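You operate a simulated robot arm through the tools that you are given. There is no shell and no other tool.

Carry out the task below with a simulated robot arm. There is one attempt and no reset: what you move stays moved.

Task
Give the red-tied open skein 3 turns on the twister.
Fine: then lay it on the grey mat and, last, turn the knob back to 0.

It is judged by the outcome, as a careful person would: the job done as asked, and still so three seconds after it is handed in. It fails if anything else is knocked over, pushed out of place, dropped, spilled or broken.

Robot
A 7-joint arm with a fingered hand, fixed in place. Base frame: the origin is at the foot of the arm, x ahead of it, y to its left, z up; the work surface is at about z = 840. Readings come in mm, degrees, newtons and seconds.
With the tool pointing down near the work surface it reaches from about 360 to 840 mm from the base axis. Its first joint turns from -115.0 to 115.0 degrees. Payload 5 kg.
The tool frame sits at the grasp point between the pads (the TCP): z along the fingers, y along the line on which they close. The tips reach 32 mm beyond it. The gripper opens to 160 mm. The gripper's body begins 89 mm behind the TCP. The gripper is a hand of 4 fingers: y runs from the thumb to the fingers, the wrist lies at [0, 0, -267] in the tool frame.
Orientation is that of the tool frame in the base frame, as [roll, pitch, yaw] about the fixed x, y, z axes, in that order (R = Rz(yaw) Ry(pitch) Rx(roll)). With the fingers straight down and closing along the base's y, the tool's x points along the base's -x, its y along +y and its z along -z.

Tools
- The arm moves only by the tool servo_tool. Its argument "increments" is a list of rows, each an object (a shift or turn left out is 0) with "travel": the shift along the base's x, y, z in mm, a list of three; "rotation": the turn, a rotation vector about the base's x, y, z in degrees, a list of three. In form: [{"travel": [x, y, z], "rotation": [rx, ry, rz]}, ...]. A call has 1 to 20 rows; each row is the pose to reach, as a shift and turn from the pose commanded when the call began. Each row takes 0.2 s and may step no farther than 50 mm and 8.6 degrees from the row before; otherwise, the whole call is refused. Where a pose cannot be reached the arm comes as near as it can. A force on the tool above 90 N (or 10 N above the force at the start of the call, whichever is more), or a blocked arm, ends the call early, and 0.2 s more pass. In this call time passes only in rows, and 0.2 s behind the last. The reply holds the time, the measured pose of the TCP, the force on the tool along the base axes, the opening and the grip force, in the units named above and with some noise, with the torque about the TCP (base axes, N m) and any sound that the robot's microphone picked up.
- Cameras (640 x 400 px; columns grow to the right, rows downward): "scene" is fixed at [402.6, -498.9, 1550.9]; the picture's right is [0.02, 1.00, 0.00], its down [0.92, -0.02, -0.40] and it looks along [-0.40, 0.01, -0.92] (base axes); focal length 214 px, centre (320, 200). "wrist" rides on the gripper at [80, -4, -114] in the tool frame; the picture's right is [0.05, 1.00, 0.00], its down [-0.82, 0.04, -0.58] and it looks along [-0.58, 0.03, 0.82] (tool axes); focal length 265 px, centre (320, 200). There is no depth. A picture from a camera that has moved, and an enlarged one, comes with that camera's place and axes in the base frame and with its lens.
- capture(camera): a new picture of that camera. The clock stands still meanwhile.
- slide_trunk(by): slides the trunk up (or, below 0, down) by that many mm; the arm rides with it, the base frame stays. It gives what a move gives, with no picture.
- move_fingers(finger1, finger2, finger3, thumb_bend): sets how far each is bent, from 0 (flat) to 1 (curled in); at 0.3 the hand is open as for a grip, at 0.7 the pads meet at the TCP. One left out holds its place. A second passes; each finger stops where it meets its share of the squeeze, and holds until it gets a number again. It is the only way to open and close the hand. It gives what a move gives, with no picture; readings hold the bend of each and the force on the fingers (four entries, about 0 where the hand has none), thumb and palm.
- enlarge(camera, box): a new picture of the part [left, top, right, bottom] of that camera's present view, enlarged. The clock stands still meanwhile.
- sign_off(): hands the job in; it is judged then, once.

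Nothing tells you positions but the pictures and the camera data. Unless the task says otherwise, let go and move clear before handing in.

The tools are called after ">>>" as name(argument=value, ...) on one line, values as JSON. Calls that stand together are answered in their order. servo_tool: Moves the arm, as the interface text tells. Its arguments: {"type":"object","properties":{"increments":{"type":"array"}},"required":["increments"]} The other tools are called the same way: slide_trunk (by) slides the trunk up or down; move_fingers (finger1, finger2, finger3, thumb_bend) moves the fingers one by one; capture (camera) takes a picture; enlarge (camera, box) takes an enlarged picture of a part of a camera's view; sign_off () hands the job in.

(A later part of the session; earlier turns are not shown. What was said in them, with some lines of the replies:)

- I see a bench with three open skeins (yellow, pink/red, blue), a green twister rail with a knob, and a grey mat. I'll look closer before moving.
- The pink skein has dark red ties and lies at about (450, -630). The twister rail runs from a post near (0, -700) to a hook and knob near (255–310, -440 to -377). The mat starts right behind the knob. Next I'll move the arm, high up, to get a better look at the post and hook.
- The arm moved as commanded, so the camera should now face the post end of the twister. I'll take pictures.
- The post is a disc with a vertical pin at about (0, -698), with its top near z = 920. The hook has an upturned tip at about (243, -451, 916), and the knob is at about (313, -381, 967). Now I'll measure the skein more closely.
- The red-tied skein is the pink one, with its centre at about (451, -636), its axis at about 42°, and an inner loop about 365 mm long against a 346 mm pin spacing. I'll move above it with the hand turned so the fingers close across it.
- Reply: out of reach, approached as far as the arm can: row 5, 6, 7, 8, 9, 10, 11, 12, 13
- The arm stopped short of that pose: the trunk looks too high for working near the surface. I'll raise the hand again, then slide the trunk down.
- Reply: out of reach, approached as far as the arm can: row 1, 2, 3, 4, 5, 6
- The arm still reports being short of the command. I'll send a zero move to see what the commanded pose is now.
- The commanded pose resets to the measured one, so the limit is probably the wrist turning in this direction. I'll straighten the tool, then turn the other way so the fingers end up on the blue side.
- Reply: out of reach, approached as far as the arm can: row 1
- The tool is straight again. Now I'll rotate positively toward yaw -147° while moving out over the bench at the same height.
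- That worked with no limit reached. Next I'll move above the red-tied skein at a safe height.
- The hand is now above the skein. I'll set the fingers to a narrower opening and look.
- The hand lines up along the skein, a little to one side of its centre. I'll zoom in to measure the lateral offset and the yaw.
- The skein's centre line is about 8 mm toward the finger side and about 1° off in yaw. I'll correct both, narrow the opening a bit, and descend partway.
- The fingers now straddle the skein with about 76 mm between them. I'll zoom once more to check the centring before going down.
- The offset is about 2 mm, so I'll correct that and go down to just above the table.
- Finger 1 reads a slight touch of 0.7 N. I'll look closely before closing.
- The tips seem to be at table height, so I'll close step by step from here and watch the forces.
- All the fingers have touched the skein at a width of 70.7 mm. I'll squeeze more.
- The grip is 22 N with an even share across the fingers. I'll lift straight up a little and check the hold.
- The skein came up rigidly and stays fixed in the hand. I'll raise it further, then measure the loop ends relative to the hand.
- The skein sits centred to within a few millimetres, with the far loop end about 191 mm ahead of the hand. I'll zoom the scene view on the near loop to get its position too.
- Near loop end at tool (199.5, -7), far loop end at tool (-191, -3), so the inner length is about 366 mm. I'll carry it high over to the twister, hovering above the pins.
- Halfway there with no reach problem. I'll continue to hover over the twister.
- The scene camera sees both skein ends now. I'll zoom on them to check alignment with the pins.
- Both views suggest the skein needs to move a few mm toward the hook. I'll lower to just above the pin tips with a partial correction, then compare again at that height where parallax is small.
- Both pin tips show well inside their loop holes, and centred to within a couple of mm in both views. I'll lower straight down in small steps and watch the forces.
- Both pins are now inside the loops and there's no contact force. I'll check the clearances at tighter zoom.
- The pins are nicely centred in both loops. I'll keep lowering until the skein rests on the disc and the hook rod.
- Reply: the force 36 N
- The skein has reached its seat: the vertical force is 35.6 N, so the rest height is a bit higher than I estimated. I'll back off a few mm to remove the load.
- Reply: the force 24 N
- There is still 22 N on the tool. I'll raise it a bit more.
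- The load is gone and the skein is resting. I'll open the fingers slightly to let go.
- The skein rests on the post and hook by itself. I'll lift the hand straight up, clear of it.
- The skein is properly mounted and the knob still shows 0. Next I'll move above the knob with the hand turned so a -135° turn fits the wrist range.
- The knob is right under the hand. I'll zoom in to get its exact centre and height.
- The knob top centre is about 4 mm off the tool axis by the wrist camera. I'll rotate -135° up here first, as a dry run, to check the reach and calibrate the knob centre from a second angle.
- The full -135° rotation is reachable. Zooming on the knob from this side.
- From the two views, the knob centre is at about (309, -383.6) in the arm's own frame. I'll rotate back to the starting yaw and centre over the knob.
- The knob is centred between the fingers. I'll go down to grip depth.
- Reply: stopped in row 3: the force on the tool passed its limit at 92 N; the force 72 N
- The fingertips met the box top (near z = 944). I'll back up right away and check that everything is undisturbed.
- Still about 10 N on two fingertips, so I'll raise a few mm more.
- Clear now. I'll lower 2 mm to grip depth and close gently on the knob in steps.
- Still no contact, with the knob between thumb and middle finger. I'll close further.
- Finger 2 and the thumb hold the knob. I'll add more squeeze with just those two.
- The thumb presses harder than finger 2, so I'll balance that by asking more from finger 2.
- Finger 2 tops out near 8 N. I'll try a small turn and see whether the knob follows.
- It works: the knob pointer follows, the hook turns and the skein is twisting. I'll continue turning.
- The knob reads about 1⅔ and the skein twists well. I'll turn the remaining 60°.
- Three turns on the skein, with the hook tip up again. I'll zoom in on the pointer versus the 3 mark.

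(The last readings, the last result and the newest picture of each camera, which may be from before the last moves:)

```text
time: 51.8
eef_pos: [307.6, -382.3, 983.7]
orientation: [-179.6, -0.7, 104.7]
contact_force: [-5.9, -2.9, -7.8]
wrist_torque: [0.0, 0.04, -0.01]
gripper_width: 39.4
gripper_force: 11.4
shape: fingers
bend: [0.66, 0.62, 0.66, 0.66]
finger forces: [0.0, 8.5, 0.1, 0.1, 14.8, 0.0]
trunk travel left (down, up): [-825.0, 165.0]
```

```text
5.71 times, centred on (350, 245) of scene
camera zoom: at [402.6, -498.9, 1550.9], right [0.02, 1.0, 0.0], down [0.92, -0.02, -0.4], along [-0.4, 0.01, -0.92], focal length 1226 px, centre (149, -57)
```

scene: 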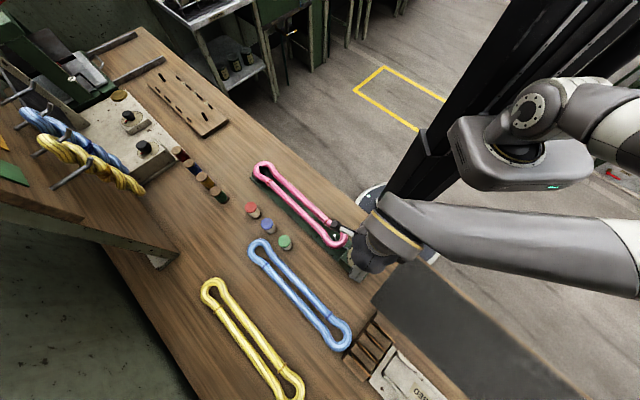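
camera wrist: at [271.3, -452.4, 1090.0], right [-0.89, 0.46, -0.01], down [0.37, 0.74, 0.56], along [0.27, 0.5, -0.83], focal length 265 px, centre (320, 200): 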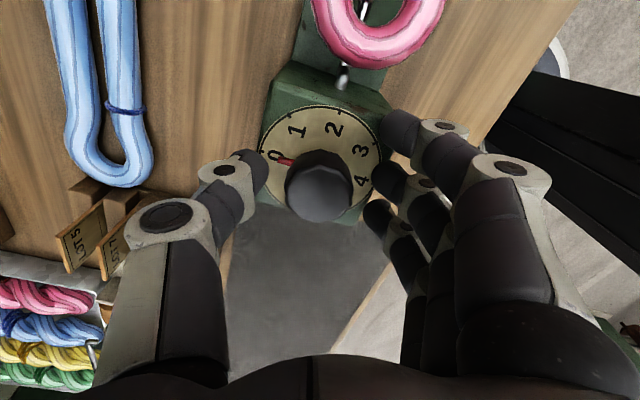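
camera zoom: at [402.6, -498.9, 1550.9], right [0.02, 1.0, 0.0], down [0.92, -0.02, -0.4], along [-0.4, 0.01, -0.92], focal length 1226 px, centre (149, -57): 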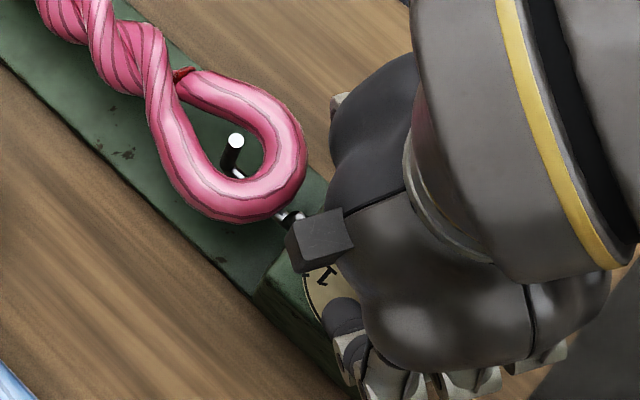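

By the same geometry as at 0, the pointer is within about 1° of 3. I'll release the knob gently.

>>> move_fingers(finger1=0.54, finger2=0.54, finger3=0.54, thumb_bend=0.54)

>>> enlarge(camera="wrist", box=[220, 60, 460, 240])

```text
time: 52.8
eef_pos: [307.5, -383.0, 984.8]
orientation: [-179.7, -0.6, 104.8]
contact_force: [0.4, 0.5, -0.1]
wrist_torque: [0.02, 0.02, 0.0]
gripper_width: 74.9
gripper_force: 0.1
shape: fingers
bend: [0.54, 0.54, 0.54, 0.54]
finger forces: [0.0, 0.0, 0.1, 0.0, 0.1, 0.0]
trunk travel left (down, up): [-825.0, 165.0]
```

```text
2.22 times, centred on (340, 150) of wrist
camera zoom: at [285.3, -306.8, 1098.0], right [0.95, 0.31, 0.0], down [0.25, -0.78, 0.57], along [0.17, -0.54, -0.82], focal length 590 px, centre (276, 311)
```

zoom: 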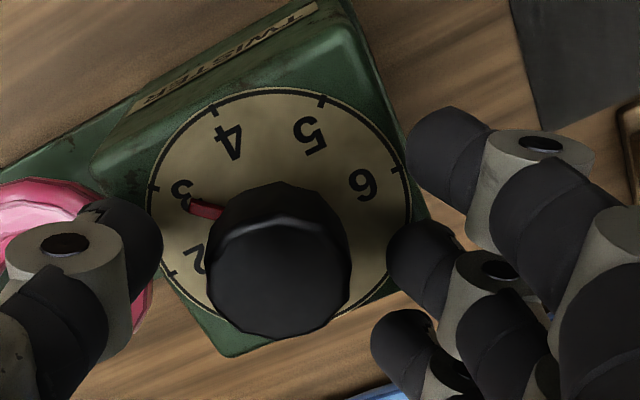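

The knob stays at 3. I'll lift clear and turn back toward the skein-grasp orientation.

>>> servo_tool(increments=[{"travel": [0, 0, 20]}, {"travel": [0, 0, 50]}, {"travel": [0, 0, 90]}, {"travel": [-10, -10, 95], "rotation": [0, 0, 8]}, {"travel": [-20, -20, 95], "rotation": [0, 0, 16]}, {"travel": [-30, -30, 95], "rotation": [0, 0, 24]}, {"travel": [-40, -40, 95], "rotation": [0, 0, 32]}, {"travel": [-50, -50, 95], "rotation": [0, 0, 40]}, {"travel": [-60, -60, 95], "rotation": [0, 0, 48]}, {"travel": [-70, -70, 95], "rotation": [0, 0, 56]}, {"travel": [-82, -80, 95], "rotation": [0, 0, 64]}, {"travel": [-94, -90, 95], "rotation": [0, 0, 72]}, {"travel": [-106, -102, 95], "rotation": [0, 0, 80]}, {"travel": [-120, -115, 95], "rotation": [0, 0, 88]}, {"travel": [-135, -130, 95], "rotation": [0, 0, 96]}, {"travel": [-150, -145, 95], "rotation": [0, 0, 104]}, {"travel": [-165, -160, 95], "rotation": [0, 0, 112]}, {"travel": [-185, -180, 95], "rotation": [0, 0, 120]}])

>>> capture(camera="wrist")

>>> enlarge(camera="scene", box=[240, 140, 400, 290])

```text
time: 56.6
eef_pos: [121.6, -562.7, 1080.4]
orientation: [-179.8, -0.5, -135.1]
contact_force: [-1.1, 0.1, -0.4]
wrist_torque: [0.04, -0.03, 0.0]
gripper_width: 75.1
gripper_force: 0.1
shape: fingers
bend: [0.54, 0.54, 0.54, 0.54]
finger forces: [0.1, 0.1, 0.0, 0.1, 0.0, 0.1]
trunk travel left (down, up): [-825.0, 165.0]
```

```text
taken
camera wrist: at [69.3, -619.8, 1191.8], right [-0.74, 0.67, 0.0], down [0.55, 0.61, 0.57], along [0.38, 0.42, -0.82], focal length 265 px, centre (320, 200)
```

wrist: 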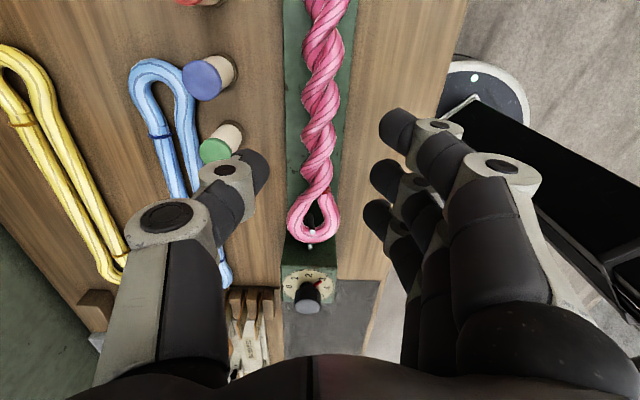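

```text
2.67 times, centred on (320, 215) of scene
camera zoom: at [402.6, -498.9, 1550.9], right [0.02, 1.0, 0.0], down [0.92, -0.02, -0.4], along [-0.4, 0.01, -0.92], focal length 572 px, centre (320, 160)
```

zoom: 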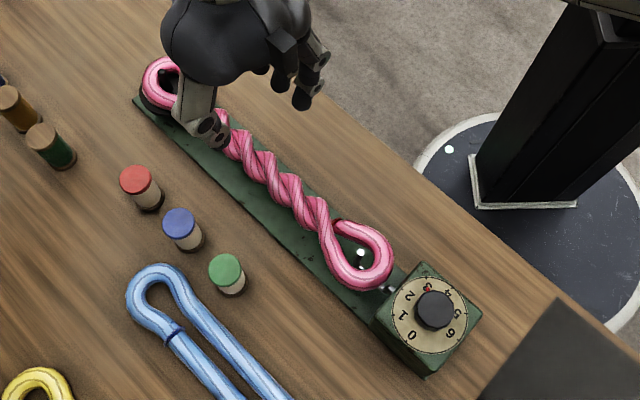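

The dial reads 3 and the skein is evenly twisted. Now I'll centre the hand over the twisted middle and go down in steps.

>>> servo_tool(increments=[{"travel": [-1.3, 1.3, -40]}, {"travel": [-2.6, 2.6, -80]}, {"travel": [-2.6, 2.6, -115]}])

>>> enlarge(camera="wrist", box=[220, 60, 420, 240])

>>> enlarge(camera="scene", box=[240, 140, 360, 260])

```text
time: 57.4
eef_pos: [119.8, -558.9, 963.2]
orientation: [-179.8, -0.6, -135.2]
contact_force: [0.5, 0.1, -0.1]
wrist_torque: [0.02, 0.03, -0.01]
gripper_width: 75.2
gripper_force: 0.1
shape: fingers
bend: [0.54, 0.54, 0.54, 0.54]
finger forces: [0.1, 0.0, 0.1, 0.0, 0.1, 0.0]
trunk travel left (down, up): [-825.0, 165.0]
```

```text
2.22 times, centred on (320, 150) of wrist
camera zoom: at [66.3, -617.1, 1076.0], right [-0.74, 0.67, 0.0], down [0.55, 0.61, 0.57], along [0.39, 0.42, -0.82], focal length 590 px, centre (320, 311)
```

zoom: 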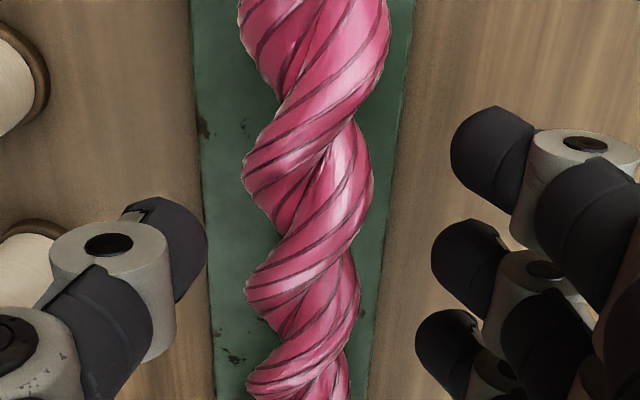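

```text
3.33 times, centred on (300, 200) of scene
camera zoom: at [402.6, -498.9, 1550.9], right [0.02, 1.0, 0.0], down [0.92, -0.02, -0.4], along [-0.4, 0.01, -0.92], focal length 715 px, centre (387, 200)
```

zoom: 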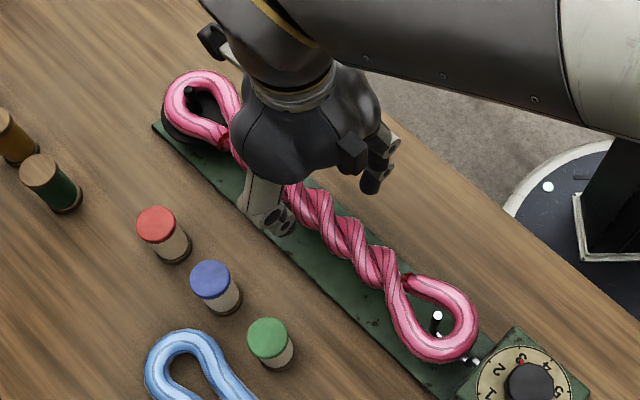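

The twisted skein is centred in the finger gap. I'll lower to grasp height and close.

>>> servo_tool(increments=[{"travel": [0, 0, -15]}, {"travel": [0, 0, -30]}, {"travel": [0, 0, -42]}])

>>> move_fingers(finger1=0.6, finger2=0.6, finger3=0.6, thumb_bend=0.6)

```text
time: 58.2
eef_pos: [123.1, -559.8, 921.9]
orientation: [-179.7, -0.6, -135.2]
contact_force: [0.0, -0.6, 0.2]
wrist_torque: [0.03, 0.0, -0.01]
gripper_width: 75.0
gripper_force: 0.1
shape: fingers
bend: [0.54, 0.54, 0.54, 0.54]
finger forces: [0.0, 0.1, 0.0, 0.0, 0.0, 0.0]
trunk travel left (down, up): [-825.0, 165.0]
```

```text
time: 59.2
eef_pos: [121.6, -561.8, 922.8]
orientation: [-179.8, -0.8, -135.2]
contact_force: [-0.3, 0.3, 0.2]
wrist_torque: [0.01, 0.02, 0.01]
gripper_width: 55.8
gripper_force: 1.0
shape: fingers
bend: [0.6, 0.6, 0.59, 0.6]
finger forces: [0.4, 0.3, 0.4, 0.1, 0.9, 0.0]
trunk travel left (down, up): [-825.0, 165.0]
```

Light contact at 0.60. I'll squeeze to a firm hold.

>>> move_fingers(finger1=0.7, finger2=0.7, finger3=0.7, thumb_bend=0.7)

>>> capture(camera="wrist")

>>> enlarge(camera="scene", box=[240, 140, 360, 260])

```text
time: 60.2
eef_pos: [122.0, -561.8, 921.4]
orientation: [-179.8, -0.5, -135.1]
contact_force: [0.3, -0.2, 0.7]
wrist_torque: [-0.02, 0.05, 0.01]
gripper_width: 51.6
gripper_force: 22.1
shape: fingers
bend: [0.63, 0.63, 0.63, 0.64]
finger forces: [7.1, 7.4, 7.5, 0.1, 21.9, 0.0]
trunk travel left (down, up): [-825.0, 165.0]
```

```text
taken
camera wrist: at [68.6, -618.7, 1034.9], right [-0.74, 0.67, 0.0], down [0.55, 0.61, 0.57], along [0.39, 0.42, -0.82], focal length 265 px, centre (320, 200)
```

wrist: 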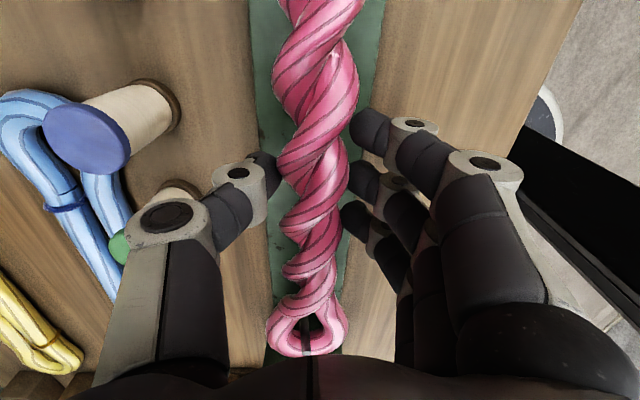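

```text
3.33 times, centred on (300, 200) of scene
camera zoom: at [402.6, -498.9, 1550.9], right [0.02, 1.0, 0.0], down [0.92, -0.02, -0.4], along [-0.4, 0.01, -0.92], focal length 715 px, centre (387, 200)
```

zoom: 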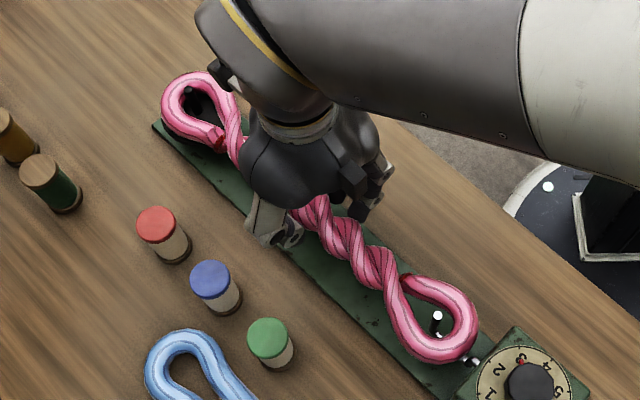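

A firm, even grip of 22 N. I'll lift straight up off the pins.

>>> servo_tool(increments=[{"travel": [0, 0, 6]}, {"travel": [0, 0, 14]}, {"travel": [0, 0, 24]}, {"travel": [0, 0, 36]}, {"travel": [0, 0, 50]}, {"travel": [0, 0, 70]}, {"travel": [0, 0, 100]}, {"travel": [0, 0, 140]}])

>>> capture(camera="wrist")

>>> capture(camera="scene")

```text
time: 62.0
eef_pos: [120.1, -560.8, 1063.8]
orientation: [-179.8, -0.6, -135.2]
contact_force: [-0.5, 0.6, -1.0]
wrist_torque: [-0.01, 0.0, -0.01]
gripper_width: 51.6
gripper_force: 21.2
shape: fingers
bend: [0.63, 0.63, 0.63, 0.64]
finger forces: [7.1, 7.3, 7.3, 0.0, 21.7, 0.0]
trunk travel left (down, up): [-825.0, 165.0]
```

```text
taken
camera wrist: at [66.9, -618.7, 1177.6], right [-0.74, 0.67, -0.01], down [0.55, 0.61, 0.57], along [0.39, 0.42, -0.82], focal length 265 px, centre (320, 200)
```

wrist: 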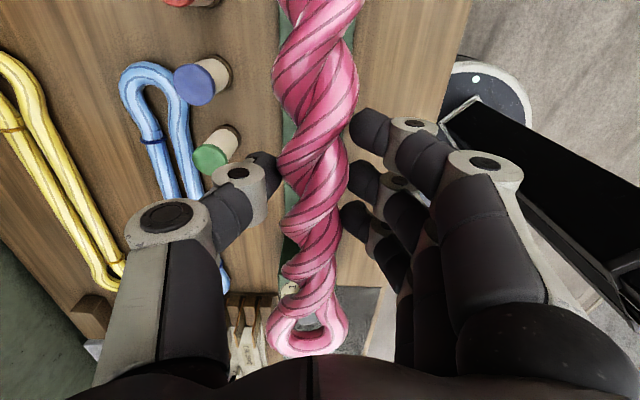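

```text
taken
```

scene: 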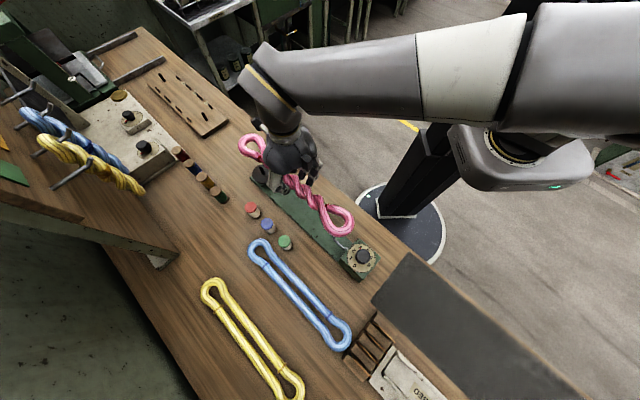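

The twisted skein came off cleanly and is held. Now I'll look at the mat's extent to plan where to lay it.

>>> enlarge(camera="scene", box=[350, 230, 640, 400])

```text
2.21 times, centred on (495, 315) of scene
camera zoom: at [402.6, -498.9, 1550.9], right [0.02, 1.0, 0.0], down [0.92, -0.02, -0.4], along [-0.4, 0.01, -0.92], focal length 473 px, centre (-66, -54)
```

zoom: 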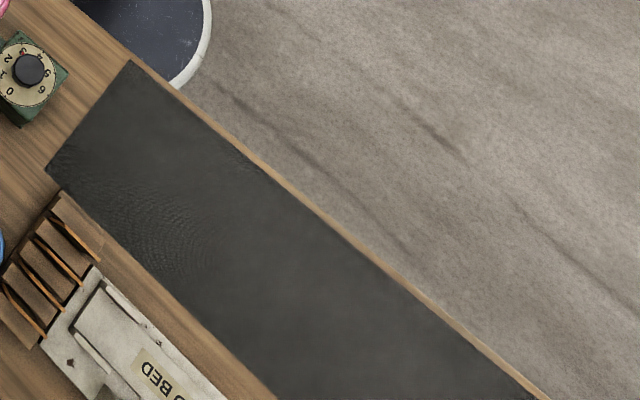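

The mat is about 200 mm wide, at 45°, and runs well over 500 mm from near (356, -276). I'll lay the skein centred around (547, -85), along the mat. I'll carry it there high, in two stages.

>>> servo_tool(increments=[{"travel": [0, 0, 20]}, {"travel": [28, 31, 30]}, {"travel": [57, 63, 30]}, {"travel": [85, 95, 30]}, {"travel": [114, 127, 30]}, {"travel": [142, 159, 30]}, {"travel": [170, 190, 30]}, {"travel": [199, 222, 30]}, {"travel": [227, 254, 30]}])

```text
time: 64.0
eef_pos: [352.6, -304.7, 1093.3]
orientation: [-179.6, -0.5, -135.2]
contact_force: [1.9, 0.8, -0.9]
wrist_torque: [-0.02, 0.02, -0.01]
gripper_width: 51.5
gripper_force: 21.4
shape: fingers
bend: [0.64, 0.64, 0.63, 0.64]
finger forces: [7.0, 7.2, 7.2, 0.0, 21.4, 0.0]
trunk travel left (down, up): [-825.0, 165.0]
```

Halfway, with the grip steady. I'll continue to above the mat.

>>> servo_tool(increments=[{"travel": [28, 31, 0]}, {"travel": [56, 63, 0]}, {"travel": [84, 95, 0]}, {"travel": [112, 127, 0]}, {"travel": [140, 158, 0]}, {"travel": [168, 190, 0]}, {"travel": [195, 220, 0]}])

>>> capture(camera="wrist")

>>> capture(camera="scene")

```text
time: 65.6
eef_pos: [544.8, -86.4, 1092.1]
orientation: [-179.7, -0.7, -135.2]
contact_force: [-0.1, -0.5, 0.2]
wrist_torque: [-0.05, 0.01, 0.01]
gripper_width: 51.4
gripper_force: 21.3
shape: fingers
bend: [0.64, 0.64, 0.63, 0.64]
finger forces: [7.0, 7.0, 7.2, 0.0, 21.3, 0.1]
trunk travel left (down, up): [-825.0, 165.0]
```

```text
taken
camera wrist: at [491.2, -143.9, 1205.8], right [-0.74, 0.67, -0.01], down [0.55, 0.61, 0.57], along [0.38, 0.42, -0.82], focal length 265 px, centre (320, 200)
```

wrist: 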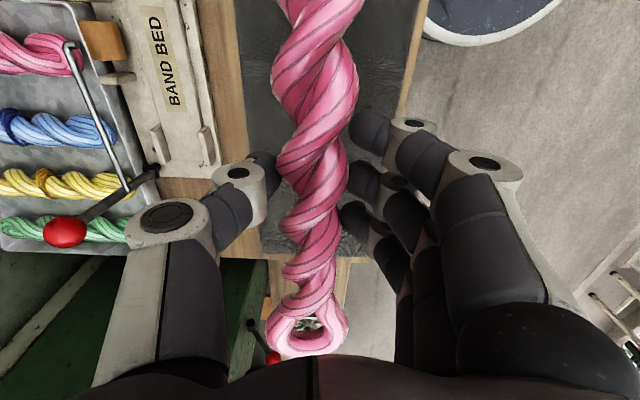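

```text
taken
```

scene: 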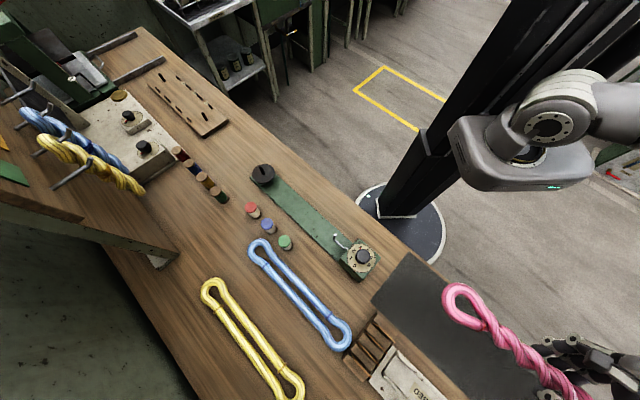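

The skein is centred over the mat with about 100 mm of margin at the far end and over 60 mm at the sides. I'll lower it toward the mat.

>>> servo_tool(increments=[{"travel": [0, 0, -40]}, {"travel": [0, 0, -80]}, {"travel": [0, 0, -120]}, {"travel": [0, 0, -150]}, {"travel": [0, 0, -175]}, {"travel": [0, 0, -187]}])

>>> capture(camera="wrist")

>>> capture(camera="scene")

```text
time: 67.0
eef_pos: [544.4, -86.0, 906.1]
orientation: [-179.7, -0.6, -135.2]
contact_force: [-0.1, 0.2, -0.4]
wrist_torque: [0.0, 0.0, 0.03]
gripper_width: 51.3
gripper_force: 21.3
shape: fingers
bend: [0.64, 0.64, 0.64, 0.64]
finger forces: [7.0, 7.1, 7.3, 0.0, 21.4, 0.0]
trunk travel left (down, up): [-825.0, 165.0]
```

```text
taken
camera wrist: at [490.8, -143.7, 1017.8], right [-0.74, 0.67, 0.0], down [0.55, 0.61, 0.57], along [0.39, 0.42, -0.82], focal length 265 px, centre (320, 200)
```

wrist: 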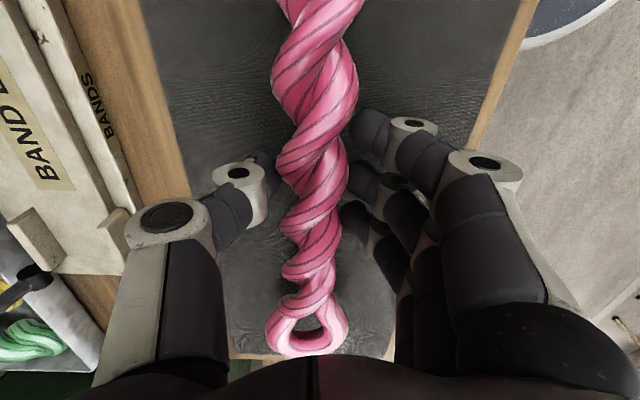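

```text
taken
```

scene: 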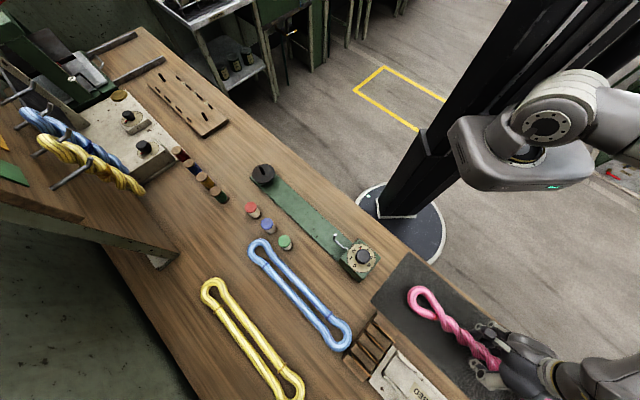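

It is well placed over the mat. I'll go down the last stretch in small steps until I feel contact.

>>> servo_tool(increments=[{"travel": [0, 0, -4]}, {"travel": [0, 0, -8]}, {"travel": [0, 0, -11]}])

```text
time: 67.8
eef_pos: [545.0, -85.5, 894.8]
orientation: [-179.7, -0.5, -135.2]
contact_force: [0.5, -0.6, -0.6]
wrist_torque: [-0.01, 0.0, 0.01]
gripper_width: 51.2
gripper_force: 21.8
shape: fingers
bend: [0.64, 0.64, 0.64, 0.64]
finger forces: [7.0, 7.1, 7.2, 0.1, 21.4, 0.1]
trunk travel left (down, up): [-825.0, 165.0]
```

>>> servo_tool(increments=[{"travel": [0, 0, -2]}, {"travel": [0, 0, -4]}])

```text
time: 68.4
eef_pos: [541.6, -85.7, 890.9]
orientation: [-179.8, -0.6, -135.1]
contact_force: [-0.3, -1.1, -0.4]
wrist_torque: [-0.01, -0.04, 0.02]
gripper_width: 51.3
gripper_force: 21.4
shape: fingers
bend: [0.64, 0.64, 0.64, 0.64]
finger forces: [7.1, 7.2, 7.2, 0.1, 21.5, 0.0]
trunk travel left (down, up): [-825.0, 165.0]
```

No contact yet; I'll continue in small steps.

>>> servo_tool(increments=[{"travel": [0, 0, -1.5]}, {"travel": [0, 0, -3]}])

>>> enlarge(camera="scene", box=[390, 260, 540, 400])

```text
time: 69.0
eef_pos: [542.8, -86.5, 888.5]
orientation: [-179.7, -0.6, -135.2]
contact_force: [0.2, -0.2, -1.0]
wrist_torque: [0.0, -0.01, 0.03]
gripper_width: 51.3
gripper_force: 21.0
shape: fingers
bend: [0.64, 0.64, 0.64, 0.64]
finger forces: [7.0, 7.1, 7.1, 0.0, 21.3, 0.1]
trunk travel left (down, up): [-825.0, 165.0]
```

```text
2.86 times, centred on (465, 330) of scene
camera zoom: at [402.6, -498.9, 1550.9], right [0.02, 1.0, 0.0], down [0.92, -0.02, -0.4], along [-0.4, 0.01, -0.92], focal length 613 px, centre (-94, -171)
```

zoom: 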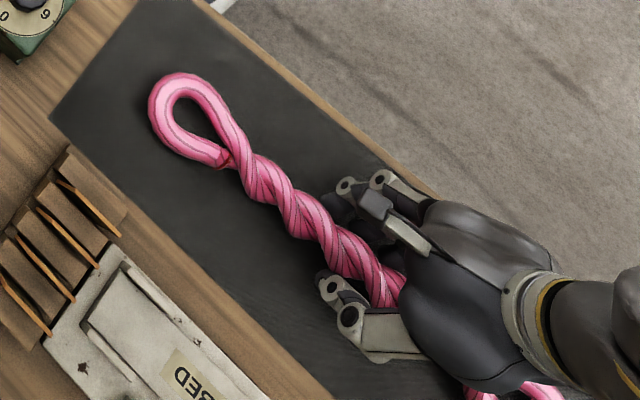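

>>> servo_tool(increments=[{"travel": [0, 0, -1.5]}, {"travel": [0, 0, -3]}])

```text
time: 69.6
eef_pos: [543.7, -85.5, 884.2]
orientation: [-179.7, -0.5, -135.3]
contact_force: [-0.2, -0.2, -1.5]
wrist_torque: [0.01, 0.02, 0.01]
gripper_width: 51.7
gripper_force: 21.4
shape: fingers
bend: [0.64, 0.64, 0.64, 0.64]
finger forces: [7.1, 7.0, 7.1, 0.0, 21.4, 0.0]
trunk travel left (down, up): [-825.0, 165.0]
```

>>> servo_tool(increments=[{"travel": [0, 0, -1.5]}, {"travel": [0, 0, -2.5]}])

```text
time: 70.2
eef_pos: [542.6, -86.2, 883.6]
orientation: [-179.7, -0.6, -135.2]
contact_force: [0.3, -0.4, -0.3]
wrist_torque: [0.04, 0.0, -0.05]
gripper_width: 51.3
gripper_force: 21.6
shape: fingers
bend: [0.64, 0.64, 0.64, 0.64]
finger forces: [7.0, 7.0, 7.2, 0.1, 21.4, 0.0]
trunk travel left (down, up): [-825.0, 165.0]
```

>>> servo_tool(increments=[{"travel": [0, 0, -1]}, {"travel": [0, 0, -2]}])

>>> enlarge(camera="scene", box=[400, 280, 500, 370])

>>> capture(camera="wrist")

```text
time: 70.8
eef_pos: [544.3, -87.5, 882.5]
orientation: [-179.7, -0.6, -135.2]
contact_force: [-0.6, 0.6, 2.2]
wrist_torque: [0.0, 0.01, 0.01]
gripper_width: 51.1
gripper_force: 21.9
shape: fingers
bend: [0.64, 0.64, 0.63, 0.64]
finger forces: [7.5, 7.6, 7.6, 0.0, 22.0, 0.1]
trunk travel left (down, up): [-825.0, 165.0]
```

```text
4.44 times, centred on (450, 325) of scene
camera zoom: at [402.6, -498.9, 1550.9], right [0.02, 1.0, 0.0], down [0.92, -0.02, -0.4], along [-0.4, 0.01, -0.92], focal length 953 px, centre (-258, -356)
```

zoom: 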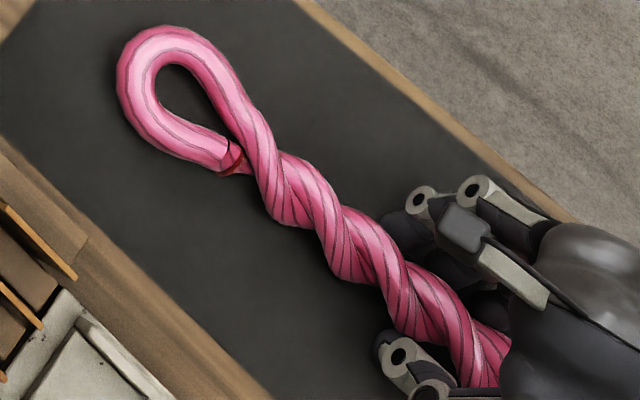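

```text
taken
camera wrist: at [490.2, -143.7, 994.2], right [-0.74, 0.67, -0.01], down [0.55, 0.61, 0.57], along [0.39, 0.42, -0.82], focal length 265 px, centre (320, 200)
```

wrist: 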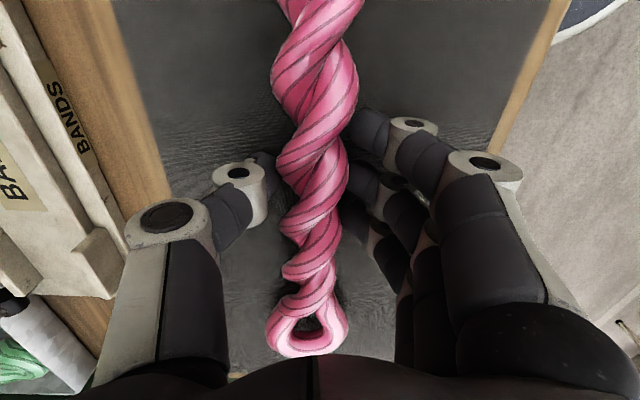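

The skein is resting on the mat now. I'll open the fingers slightly to release it.

>>> move_fingers(finger1=0.57, finger2=0.57, finger3=0.57, thumb_bend=0.57)

>>> capture(camera="wrist")

```text
time: 71.8
eef_pos: [543.5, -85.5, 881.4]
orientation: [-179.7, -0.6, -135.2]
contact_force: [0.0, 0.2, 0.1]
wrist_torque: [0.03, 0.0, 0.01]
gripper_width: 67.3
gripper_force: 0.2
shape: fingers
bend: [0.56, 0.56, 0.56, 0.56]
finger forces: [0.0, 0.0, 0.2, 0.1, 0.0, 0.1]
trunk travel left (down, up): [-825.0, 165.0]
```

```text
taken
camera wrist: at [490.3, -143.7, 993.9], right [-0.74, 0.67, 0.0], down [0.55, 0.61, 0.57], along [0.39, 0.42, -0.82], focal length 265 px, centre (320, 200)
```

wrist: 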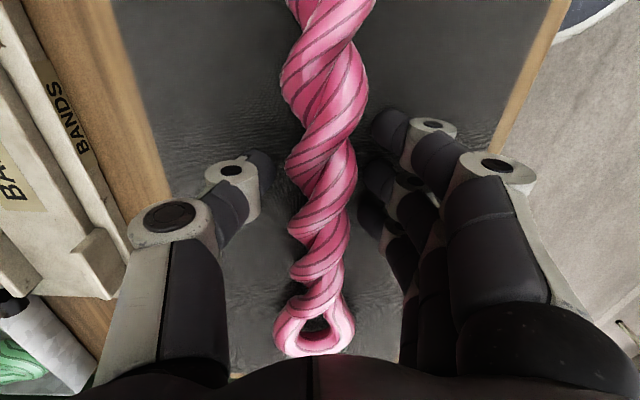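

Released, and the skein lies still between the open fingers. I'll lift straight up.

>>> servo_tool(increments=[{"travel": [0, 0, 5]}, {"travel": [0, 0, 15]}, {"travel": [0, 0, 35]}, {"travel": [0, 0, 65]}, {"travel": [0, 0, 100]}, {"travel": [0, 0, 140]}, {"travel": [0, 0, 185]}])

>>> capture(camera="wrist")

>>> capture(camera="scene")

```text
time: 73.4
eef_pos: [542.0, -86.4, 1063.7]
orientation: [-179.7, -0.6, -135.2]
contact_force: [0.4, 0.4, 0.2]
wrist_torque: [0.02, -0.01, 0.01]
gripper_width: 67.4
gripper_force: 0.0
shape: fingers
bend: [0.56, 0.56, 0.56, 0.56]
finger forces: [0.0, 0.0, 0.0, 0.1, 0.1, 0.1]
trunk travel left (down, up): [-825.0, 165.0]
```

```text
taken
camera wrist: at [488.7, -144.2, 1177.8], right [-0.74, 0.67, 0.0], down [0.55, 0.61, 0.57], along [0.39, 0.42, -0.82], focal length 265 px, centre (320, 200)
```

wrist: 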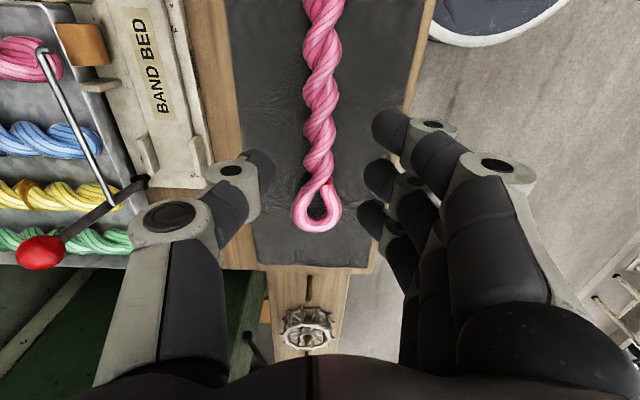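

```text
taken
```

scene: 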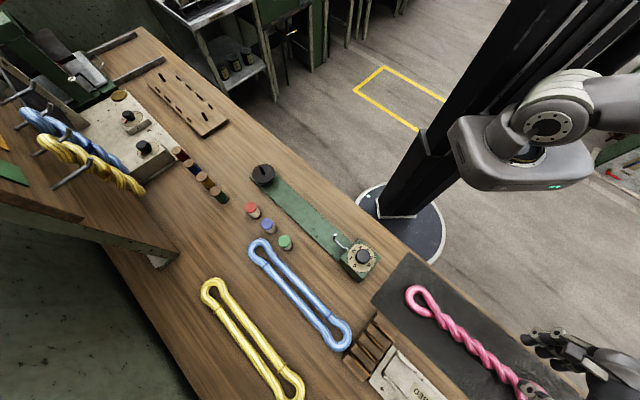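

The twisted skein lies flat on the mat. Last step: I'll go back over the knob in the same orientation in which I released it.

>>> servo_tool(increments=[{"travel": [-15, -20, 5], "rotation": [0, 0, -8]}, {"travel": [-31, -40, 10], "rotation": [0, 0, -16]}, {"travel": [-47, -60, 12], "rotation": [0, 0, -24]}, {"travel": [-62, -79, 12], "rotation": [0, 0, -32]}, {"travel": [-78, -99, 12], "rotation": [0, 0, -40]}, {"travel": [-93, -119, 12], "rotation": [0, 0, -48]}, {"travel": [-109, -139, 12], "rotation": [0, 0, -56]}, {"travel": [-124, -158, 12], "rotation": [0, 0, -64]}, {"travel": [-140, -178, 12], "rotation": [0, 0, -72]}, {"travel": [-155, -198, 12], "rotation": [0, 0, -80]}, {"travel": [-171, -218, 12], "rotation": [0, 0, -88]}, {"travel": [-186, -238, 12], "rotation": [0, 0, -96]}, {"travel": [-202, -257, 12], "rotation": [0, 0, -104]}, {"travel": [-217, -277, 12], "rotation": [0, 0, -112]}, {"travel": [-233, -297, 12], "rotation": [0, 0, -120]}])

>>> move_fingers(finger1=0.54, finger2=0.54, finger3=0.54, thumb_bend=0.54)

>>> enlarge(camera="wrist", box=[250, 40, 390, 170])

>>> capture(camera="scene")

```text
time: 76.6
eef_pos: [310.5, -385.8, 1078.7]
orientation: [-179.6, -0.7, 104.9]
contact_force: [0.7, 0.0, -0.3]
wrist_torque: [-0.02, -0.01, 0.01]
gripper_width: 67.3
gripper_force: 0.1
shape: fingers
bend: [0.56, 0.56, 0.56, 0.56]
finger forces: [0.0, 0.0, 0.1, 0.1, 0.0, 0.0]
trunk travel left (down, up): [-825.0, 165.0]
```

```text
time: 77.6
eef_pos: [309.9, -385.3, 1080.1]
orientation: [-179.6, -0.6, 104.8]
contact_force: [-0.2, 0.2, -0.3]
wrist_torque: [-0.01, -0.01, -0.01]
gripper_width: 75.0
gripper_force: 0.0
shape: fingers
bend: [0.54, 0.54, 0.54, 0.54]
finger forces: [0.0, 0.1, 0.1, 0.0, 0.1, 0.1]
trunk travel left (down, up): [-825.0, 165.0]
```

```text
3.08 times, centred on (320, 105) of wrist
camera zoom: at [286.4, -308.6, 1192.5], right [0.95, 0.31, 0.0], down [0.25, -0.78, 0.57], along [0.17, -0.54, -0.82], focal length 817 px, centre (320, 492)
```

zoom: 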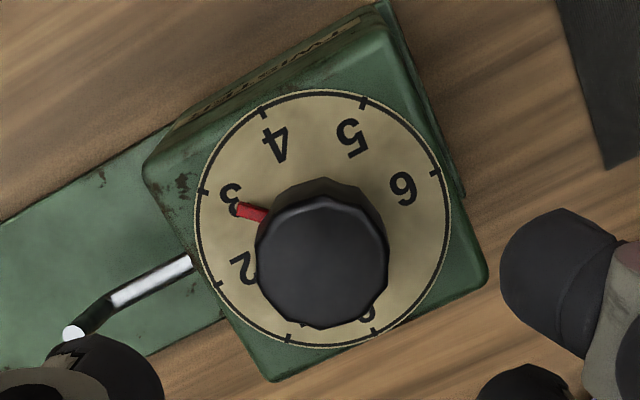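

```text
taken
```

scene: 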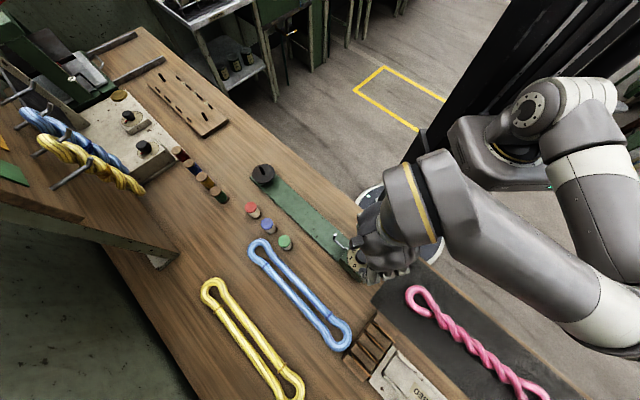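

The knob is still at 3 and I'm nearly centred over it. I'll lower to the same grip height as before.

>>> servo_tool(increments=[{"travel": [-1, 1, -35]}, {"travel": [-1, 1, -65]}, {"travel": [-1, 1, -85]}, {"travel": [-1, 1, -94]}])

>>> enlarge(camera="wrist", box=[220, 60, 460, 240])

```text
time: 78.6
eef_pos: [308.9, -384.0, 983.7]
orientation: [-179.8, -0.6, 104.8]
contact_force: [-0.2, -0.5, 0.6]
wrist_torque: [0.01, -0.03, 0.03]
gripper_width: 74.9
gripper_force: 0.1
shape: fingers
bend: [0.54, 0.54, 0.54, 0.54]
finger forces: [0.1, 0.0, 0.1, 0.0, 0.1, 0.0]
trunk travel left (down, up): [-825.0, 165.0]
```

```text
2.22 times, centred on (340, 150) of wrist
camera zoom: at [285.2, -306.8, 1097.9], right [0.95, 0.31, 0.0], down [0.25, -0.78, 0.57], along [0.17, -0.54, -0.82], focal length 590 px, centre (276, 311)
```

zoom: 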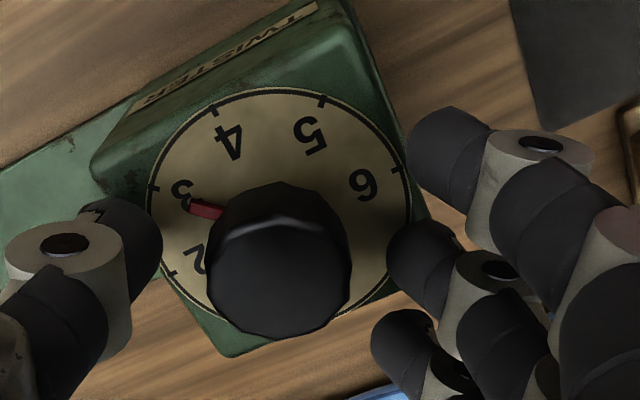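

Same view as when I released it. I'll close on the knob as before.

>>> move_fingers(finger1=0.6, finger2=0.6, finger3=0.6, thumb_bend=0.6)

>>> move_fingers(finger1=0.66, finger2=0.72, finger3=0.66, thumb_bend=0.72)

>>> enlarge(camera="wrist", box=[220, 60, 460, 240])

```text
time: 79.6
eef_pos: [309.4, -383.6, 986.5]
orientation: [-179.7, -0.5, 104.9]
contact_force: [-0.2, 0.0, -0.6]
wrist_torque: [0.0, 0.01, 0.01]
gripper_width: 54.0
gripper_force: 0.1
shape: fingers
bend: [0.6, 0.6, 0.6, 0.6]
finger forces: [0.1, 0.0, 0.0, 0.1, 0.0, 0.0]
trunk travel left (down, up): [-825.0, 165.0]
```

```text
time: 80.6
eef_pos: [307.8, -383.9, 984.4]
orientation: [-179.7, -0.7, 104.8]
contact_force: [-7.3, -0.9, -9.7]
wrist_torque: [0.04, 0.01, -0.02]
gripper_width: 38.8
gripper_force: 11.0
shape: fingers
bend: [0.66, 0.61, 0.66, 0.66]
finger forces: [0.0, 7.4, 0.0, 0.0, 15.0, 0.1]
trunk travel left (down, up): [-825.0, 165.0]
```

```text
2.22 times, centred on (340, 150) of wrist
camera zoom: at [284.3, -307.4, 1097.8], right [0.95, 0.3, -0.01], down [0.25, -0.78, 0.57], along [0.17, -0.54, -0.82], focal length 590 px, centre (276, 311)
```

zoom: 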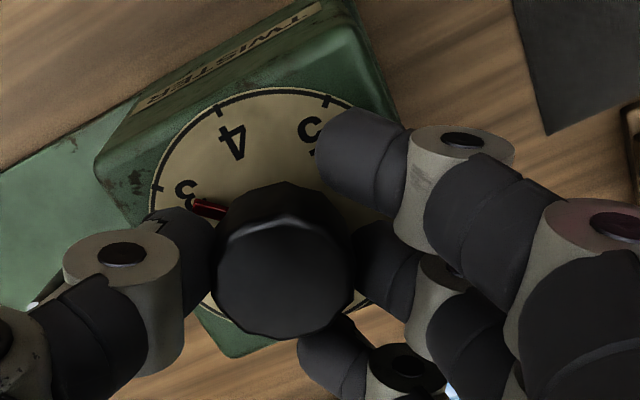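

Gripped as before. I'll turn it back by the first 65°.

>>> servo_tool(increments=[{"rotation": [0, 0, 5]}, {"rotation": [0, 0, 11]}, {"rotation": [0, 0, 17]}, {"rotation": [0, 0, 23]}, {"rotation": [0, 0, 29]}, {"rotation": [0, 0, 35]}, {"rotation": [0, 0, 41]}, {"rotation": [0, 0, 47]}, {"rotation": [0, 0, 53]}, {"rotation": [0, 0, 59]}, {"rotation": [0, 0, 65]}])

>>> enlarge(camera="wrist", box=[200, 40, 460, 240])

```text
time: 83.0
eef_pos: [309.7, -383.6, 984.7]
orientation: [-179.8, -0.5, 170.0]
contact_force: [-3.7, -10.8, 4.9]
wrist_torque: [-0.28, 0.13, 0.0]
gripper_width: 40.0
gripper_force: 13.9
shape: fingers
bend: [0.66, 0.62, 0.66, 0.66]
finger forces: [0.0, 7.5, 0.0, 0.0, 19.7, 0.0]
trunk travel left (down, up): [-825.0, 165.0]
```

```text
2.00 times, centred on (330, 140) of wrist
camera zoom: at [230.7, -372.8, 1096.4], right [0.12, 0.99, 0.0], down [0.82, -0.1, 0.57], along [0.56, -0.07, -0.82], focal length 531 px, centre (300, 320)
```

zoom: 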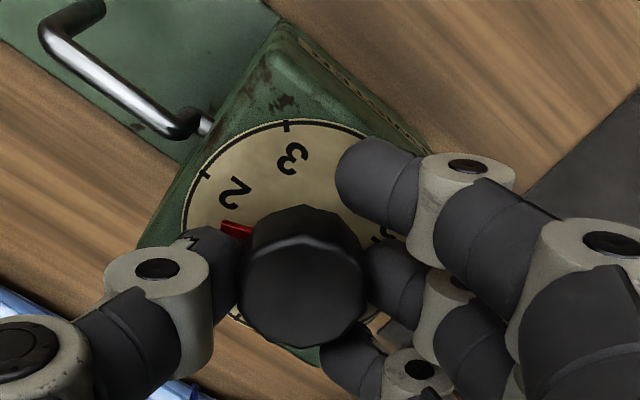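

It follows well. I'll turn the remaining 70° to reach 0.

>>> servo_tool(increments=[{"rotation": [0, 0, 6]}, {"rotation": [0, 0, 12]}, {"rotation": [0, 0, 18]}, {"rotation": [0, 0, 24]}, {"rotation": [0, 0, 30]}, {"rotation": [0, 0, 36]}, {"rotation": [0, 0, 42]}, {"rotation": [0, 0, 48]}, {"rotation": [0, 0, 54]}, {"rotation": [0, 0, 60]}, {"rotation": [0, 0, 65]}, {"rotation": [0, 0, 68]}, {"rotation": [0, 0, 70]}])

>>> enlarge(camera="wrist", box=[270, 80, 370, 190])

>>> enlarge(camera="scene", box=[310, 210, 390, 280])

```text
time: 85.8
eef_pos: [310.7, -382.9, 983.6]
orientation: [-179.7, -0.6, -120.2]
contact_force: [5.2, -10.4, 7.9]
wrist_torque: [-0.22, -0.05, -0.18]
gripper_width: 39.9
gripper_force: 14.2
shape: fingers
bend: [0.66, 0.63, 0.66, 0.67]
finger forces: [0.0, 9.4, 0.0, 0.0, 19.1, 0.0]
trunk travel left (down, up): [-825.0, 165.0]
```

```text
3.64 times, centred on (320, 135) of wrist
camera zoom: at [273.5, -453.1, 1096.0], right [-0.89, 0.46, -0.01], down [0.37, 0.73, 0.57], along [0.26, 0.5, -0.82], focal length 965 px, centre (320, 436)
```

zoom: 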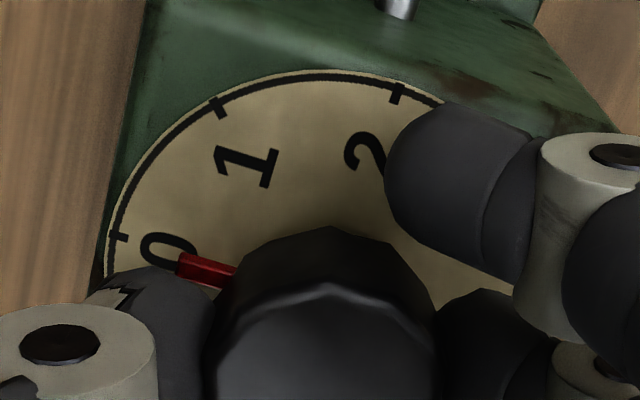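

```text
5.71 times, centred on (350, 245) of scene
camera zoom: at [402.6, -498.9, 1550.9], right [0.02, 1.0, 0.0], down [0.92, -0.02, -0.4], along [-0.4, 0.01, -0.92], focal length 1226 px, centre (149, -57)
```

zoom: 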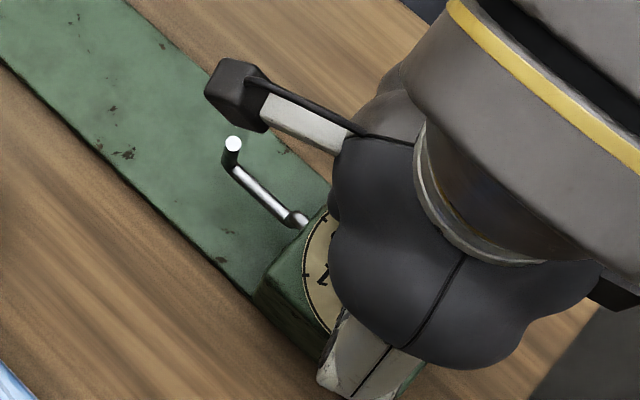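

The pointer is right at 0 or within about 1°, and there is some torque, possibly an end stop. I'll nudge 1.5° more and check.

>>> servo_tool(increments=[{"rotation": [0, 0, 1.5]}])

>>> enlarge(camera="wrist", box=[270, 80, 370, 190])

```text
time: 86.2
eef_pos: [309.8, -383.7, 982.3]
orientation: [-179.7, -0.6, -118.7]
contact_force: [4.8, -12.7, 7.7]
wrist_torque: [-0.32, -0.12, -0.32]
gripper_width: 40.0
gripper_force: 15.2
shape: fingers
bend: [0.66, 0.63, 0.66, 0.67]
finger forces: [0.0, 9.5, 0.1, 0.1, 20.6, 0.1]
trunk travel left (down, up): [-825.0, 165.0]
```

```text
3.64 times, centred on (320, 135) of wrist
camera zoom: at [275.2, -454.0, 1096.0], right [-0.9, 0.43, 0.0], down [0.35, 0.74, 0.57], along [0.25, 0.51, -0.82], focal length 965 px, centre (320, 436)
```

zoom: 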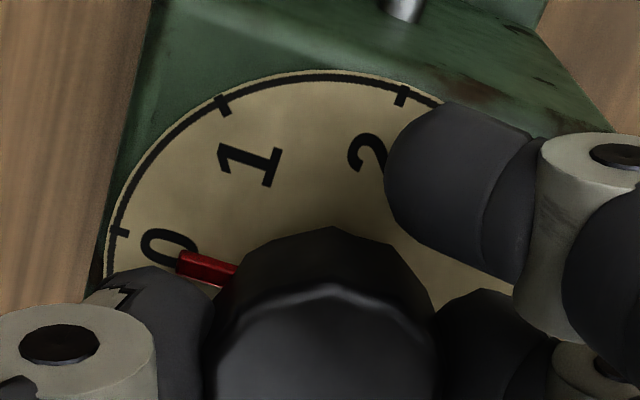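

The torque rises while the knob stays put, so it is at the 0 stop. I'll release it.

>>> move_fingers(finger1=0.54, finger2=0.54, finger3=0.54, thumb_bend=0.54)

>>> servo_tool(increments=[{"travel": [0, 0, 15]}, {"travel": [0, 0, 40]}, {"travel": [0, 0, 70]}, {"travel": [0, 0, 89]}])

>>> enlarge(camera="wrist", box=[260, 40, 400, 170])

```text
time: 87.2
eef_pos: [309.3, -381.6, 982.9]
orientation: [-179.6, -0.5, -118.7]
contact_force: [0.4, 0.6, 1.1]
wrist_torque: [-0.02, 0.01, 0.0]
gripper_width: 74.7
gripper_force: 0.1
shape: fingers
bend: [0.54, 0.54, 0.54, 0.54]
finger forces: [0.0, 0.0, 0.0, 0.1, 0.0, 0.1]
trunk travel left (down, up): [-825.0, 165.0]
```

```text
time: 88.2
eef_pos: [311.3, -380.0, 1073.6]
orientation: [-179.7, -0.5, -118.7]
contact_force: [0.8, -0.2, 0.1]
wrist_torque: [0.0, -0.02, -0.01]
gripper_width: 75.3
gripper_force: 0.1
shape: fingers
bend: [0.54, 0.54, 0.54, 0.54]
finger forces: [0.0, 0.0, 0.0, 0.0, 0.0, 0.0]
trunk travel left (down, up): [-825.0, 165.0]
```

```text
3.08 times, centred on (330, 105) of wrist
camera zoom: at [275.7, -452.1, 1186.4], right [-0.9, 0.43, 0.0], down [0.35, 0.74, 0.57], along [0.25, 0.51, -0.82], focal length 817 px, centre (289, 492)
```

zoom: 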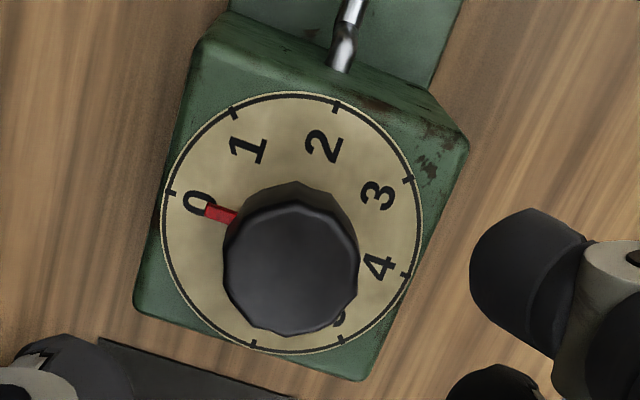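

The knob is back at 0, just as at the start. I'll move the hand up and clear, then check the whole scene.

>>> servo_tool(increments=[{"travel": [-10, 0, 40]}, {"travel": [-25, 0, 80]}, {"travel": [-45, 0, 120]}, {"travel": [-65, 0, 160]}, {"travel": [-85, -10, 190]}, {"travel": [-100, -30, 200]}])

>>> capture(camera="scene")

>>> capture(camera="wrist")

>>> enlarge(camera="scene", box=[330, 220, 570, 400])

>>> enlarge(camera="scene", box=[190, 150, 400, 400])

```text
time: 89.6
eef_pos: [213.2, -413.3, 1274.0]
orientation: [-179.7, -0.5, -118.7]
contact_force: [-0.2, -0.6, -0.1]
wrist_torque: [0.04, 0.01, -0.01]
gripper_width: 75.2
gripper_force: 0.1
shape: fingers
bend: [0.54, 0.54, 0.54, 0.54]
finger forces: [0.0, 0.0, 0.1, 0.0, 0.1, 0.1]
trunk travel left (down, up): [-825.0, 165.0]
```

```text
taken
```

scene: 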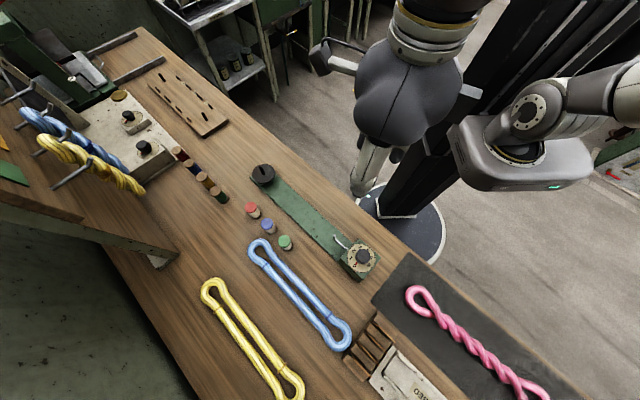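

```text
taken
camera wrist: at [177.6, -483.7, 1387.8], right [-0.9, 0.43, 0.0], down [0.35, 0.74, 0.57], along [0.25, 0.51, -0.82], focal length 265 px, centre (320, 200)
```

wrist: 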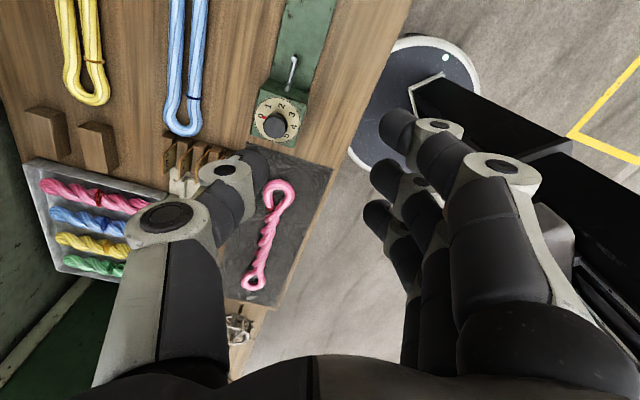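

```text
2.22 times, centred on (450, 310) of scene
camera zoom: at [402.6, -498.9, 1550.9], right [0.02, 1.0, 0.0], down [0.92, -0.02, -0.4], along [-0.4, 0.01, -0.92], focal length 477 px, centre (31, -44)
```

zoom: 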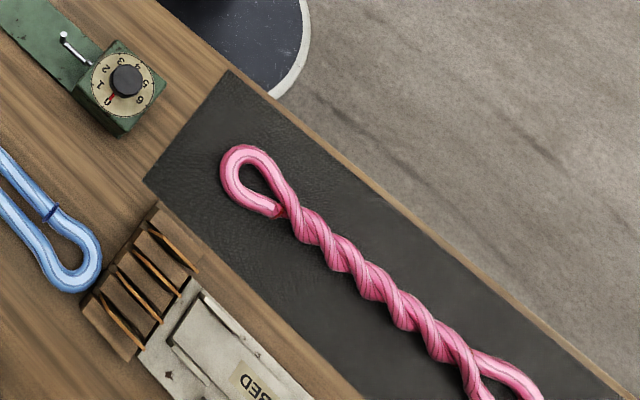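

```text
1.60 times, centred on (295, 275) of scene
camera zoom: at [402.6, -498.9, 1550.9], right [0.02, 1.0, 0.0], down [0.92, -0.02, -0.4], along [-0.4, 0.01, -0.92], focal length 343 px, centre (360, 80)
```

zoom: 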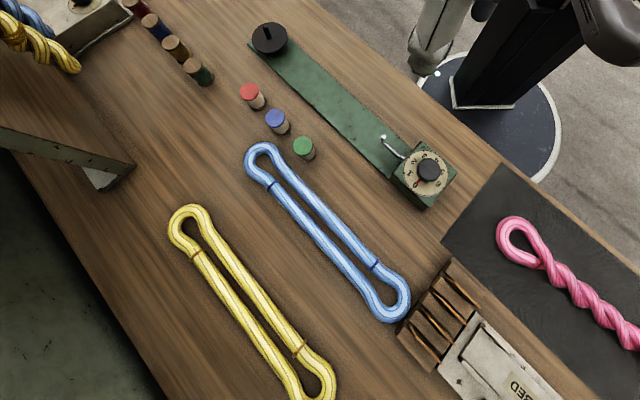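

The twisted skein lies fully on the grey mat and the knob reads 0. The blue and yellow skeins and the spools are where they were, and the hand is clear. I'm handing in now.

>>> sign_off()

```text
The job is handed in.
```

I gave the red-tied skein 3 turns on the twister and laid it on the grey mat. Then I turned the knob back to 0 and handed the job in.

- **Skein:** it came off the pins with its twist intact and lies flat, fully on the mat, with at least 60 mm of margin on every side.
- **Knob:** while the skein was on the twister, the pointer read 3 to within about 1°. Turning it back, I felt it reach the stop at 0, and it still reads 0 with the hand away.
- **Everything else:** the blue and yellow skeins and the spools are where they started, and the hand is clear of the bench.

On the first approach to the knob, two fingertips pressed on top of the twister box and the arm stopped itself at about 90 N. I backed off straight away, and the box, knob and mounted skein all looked unchanged.
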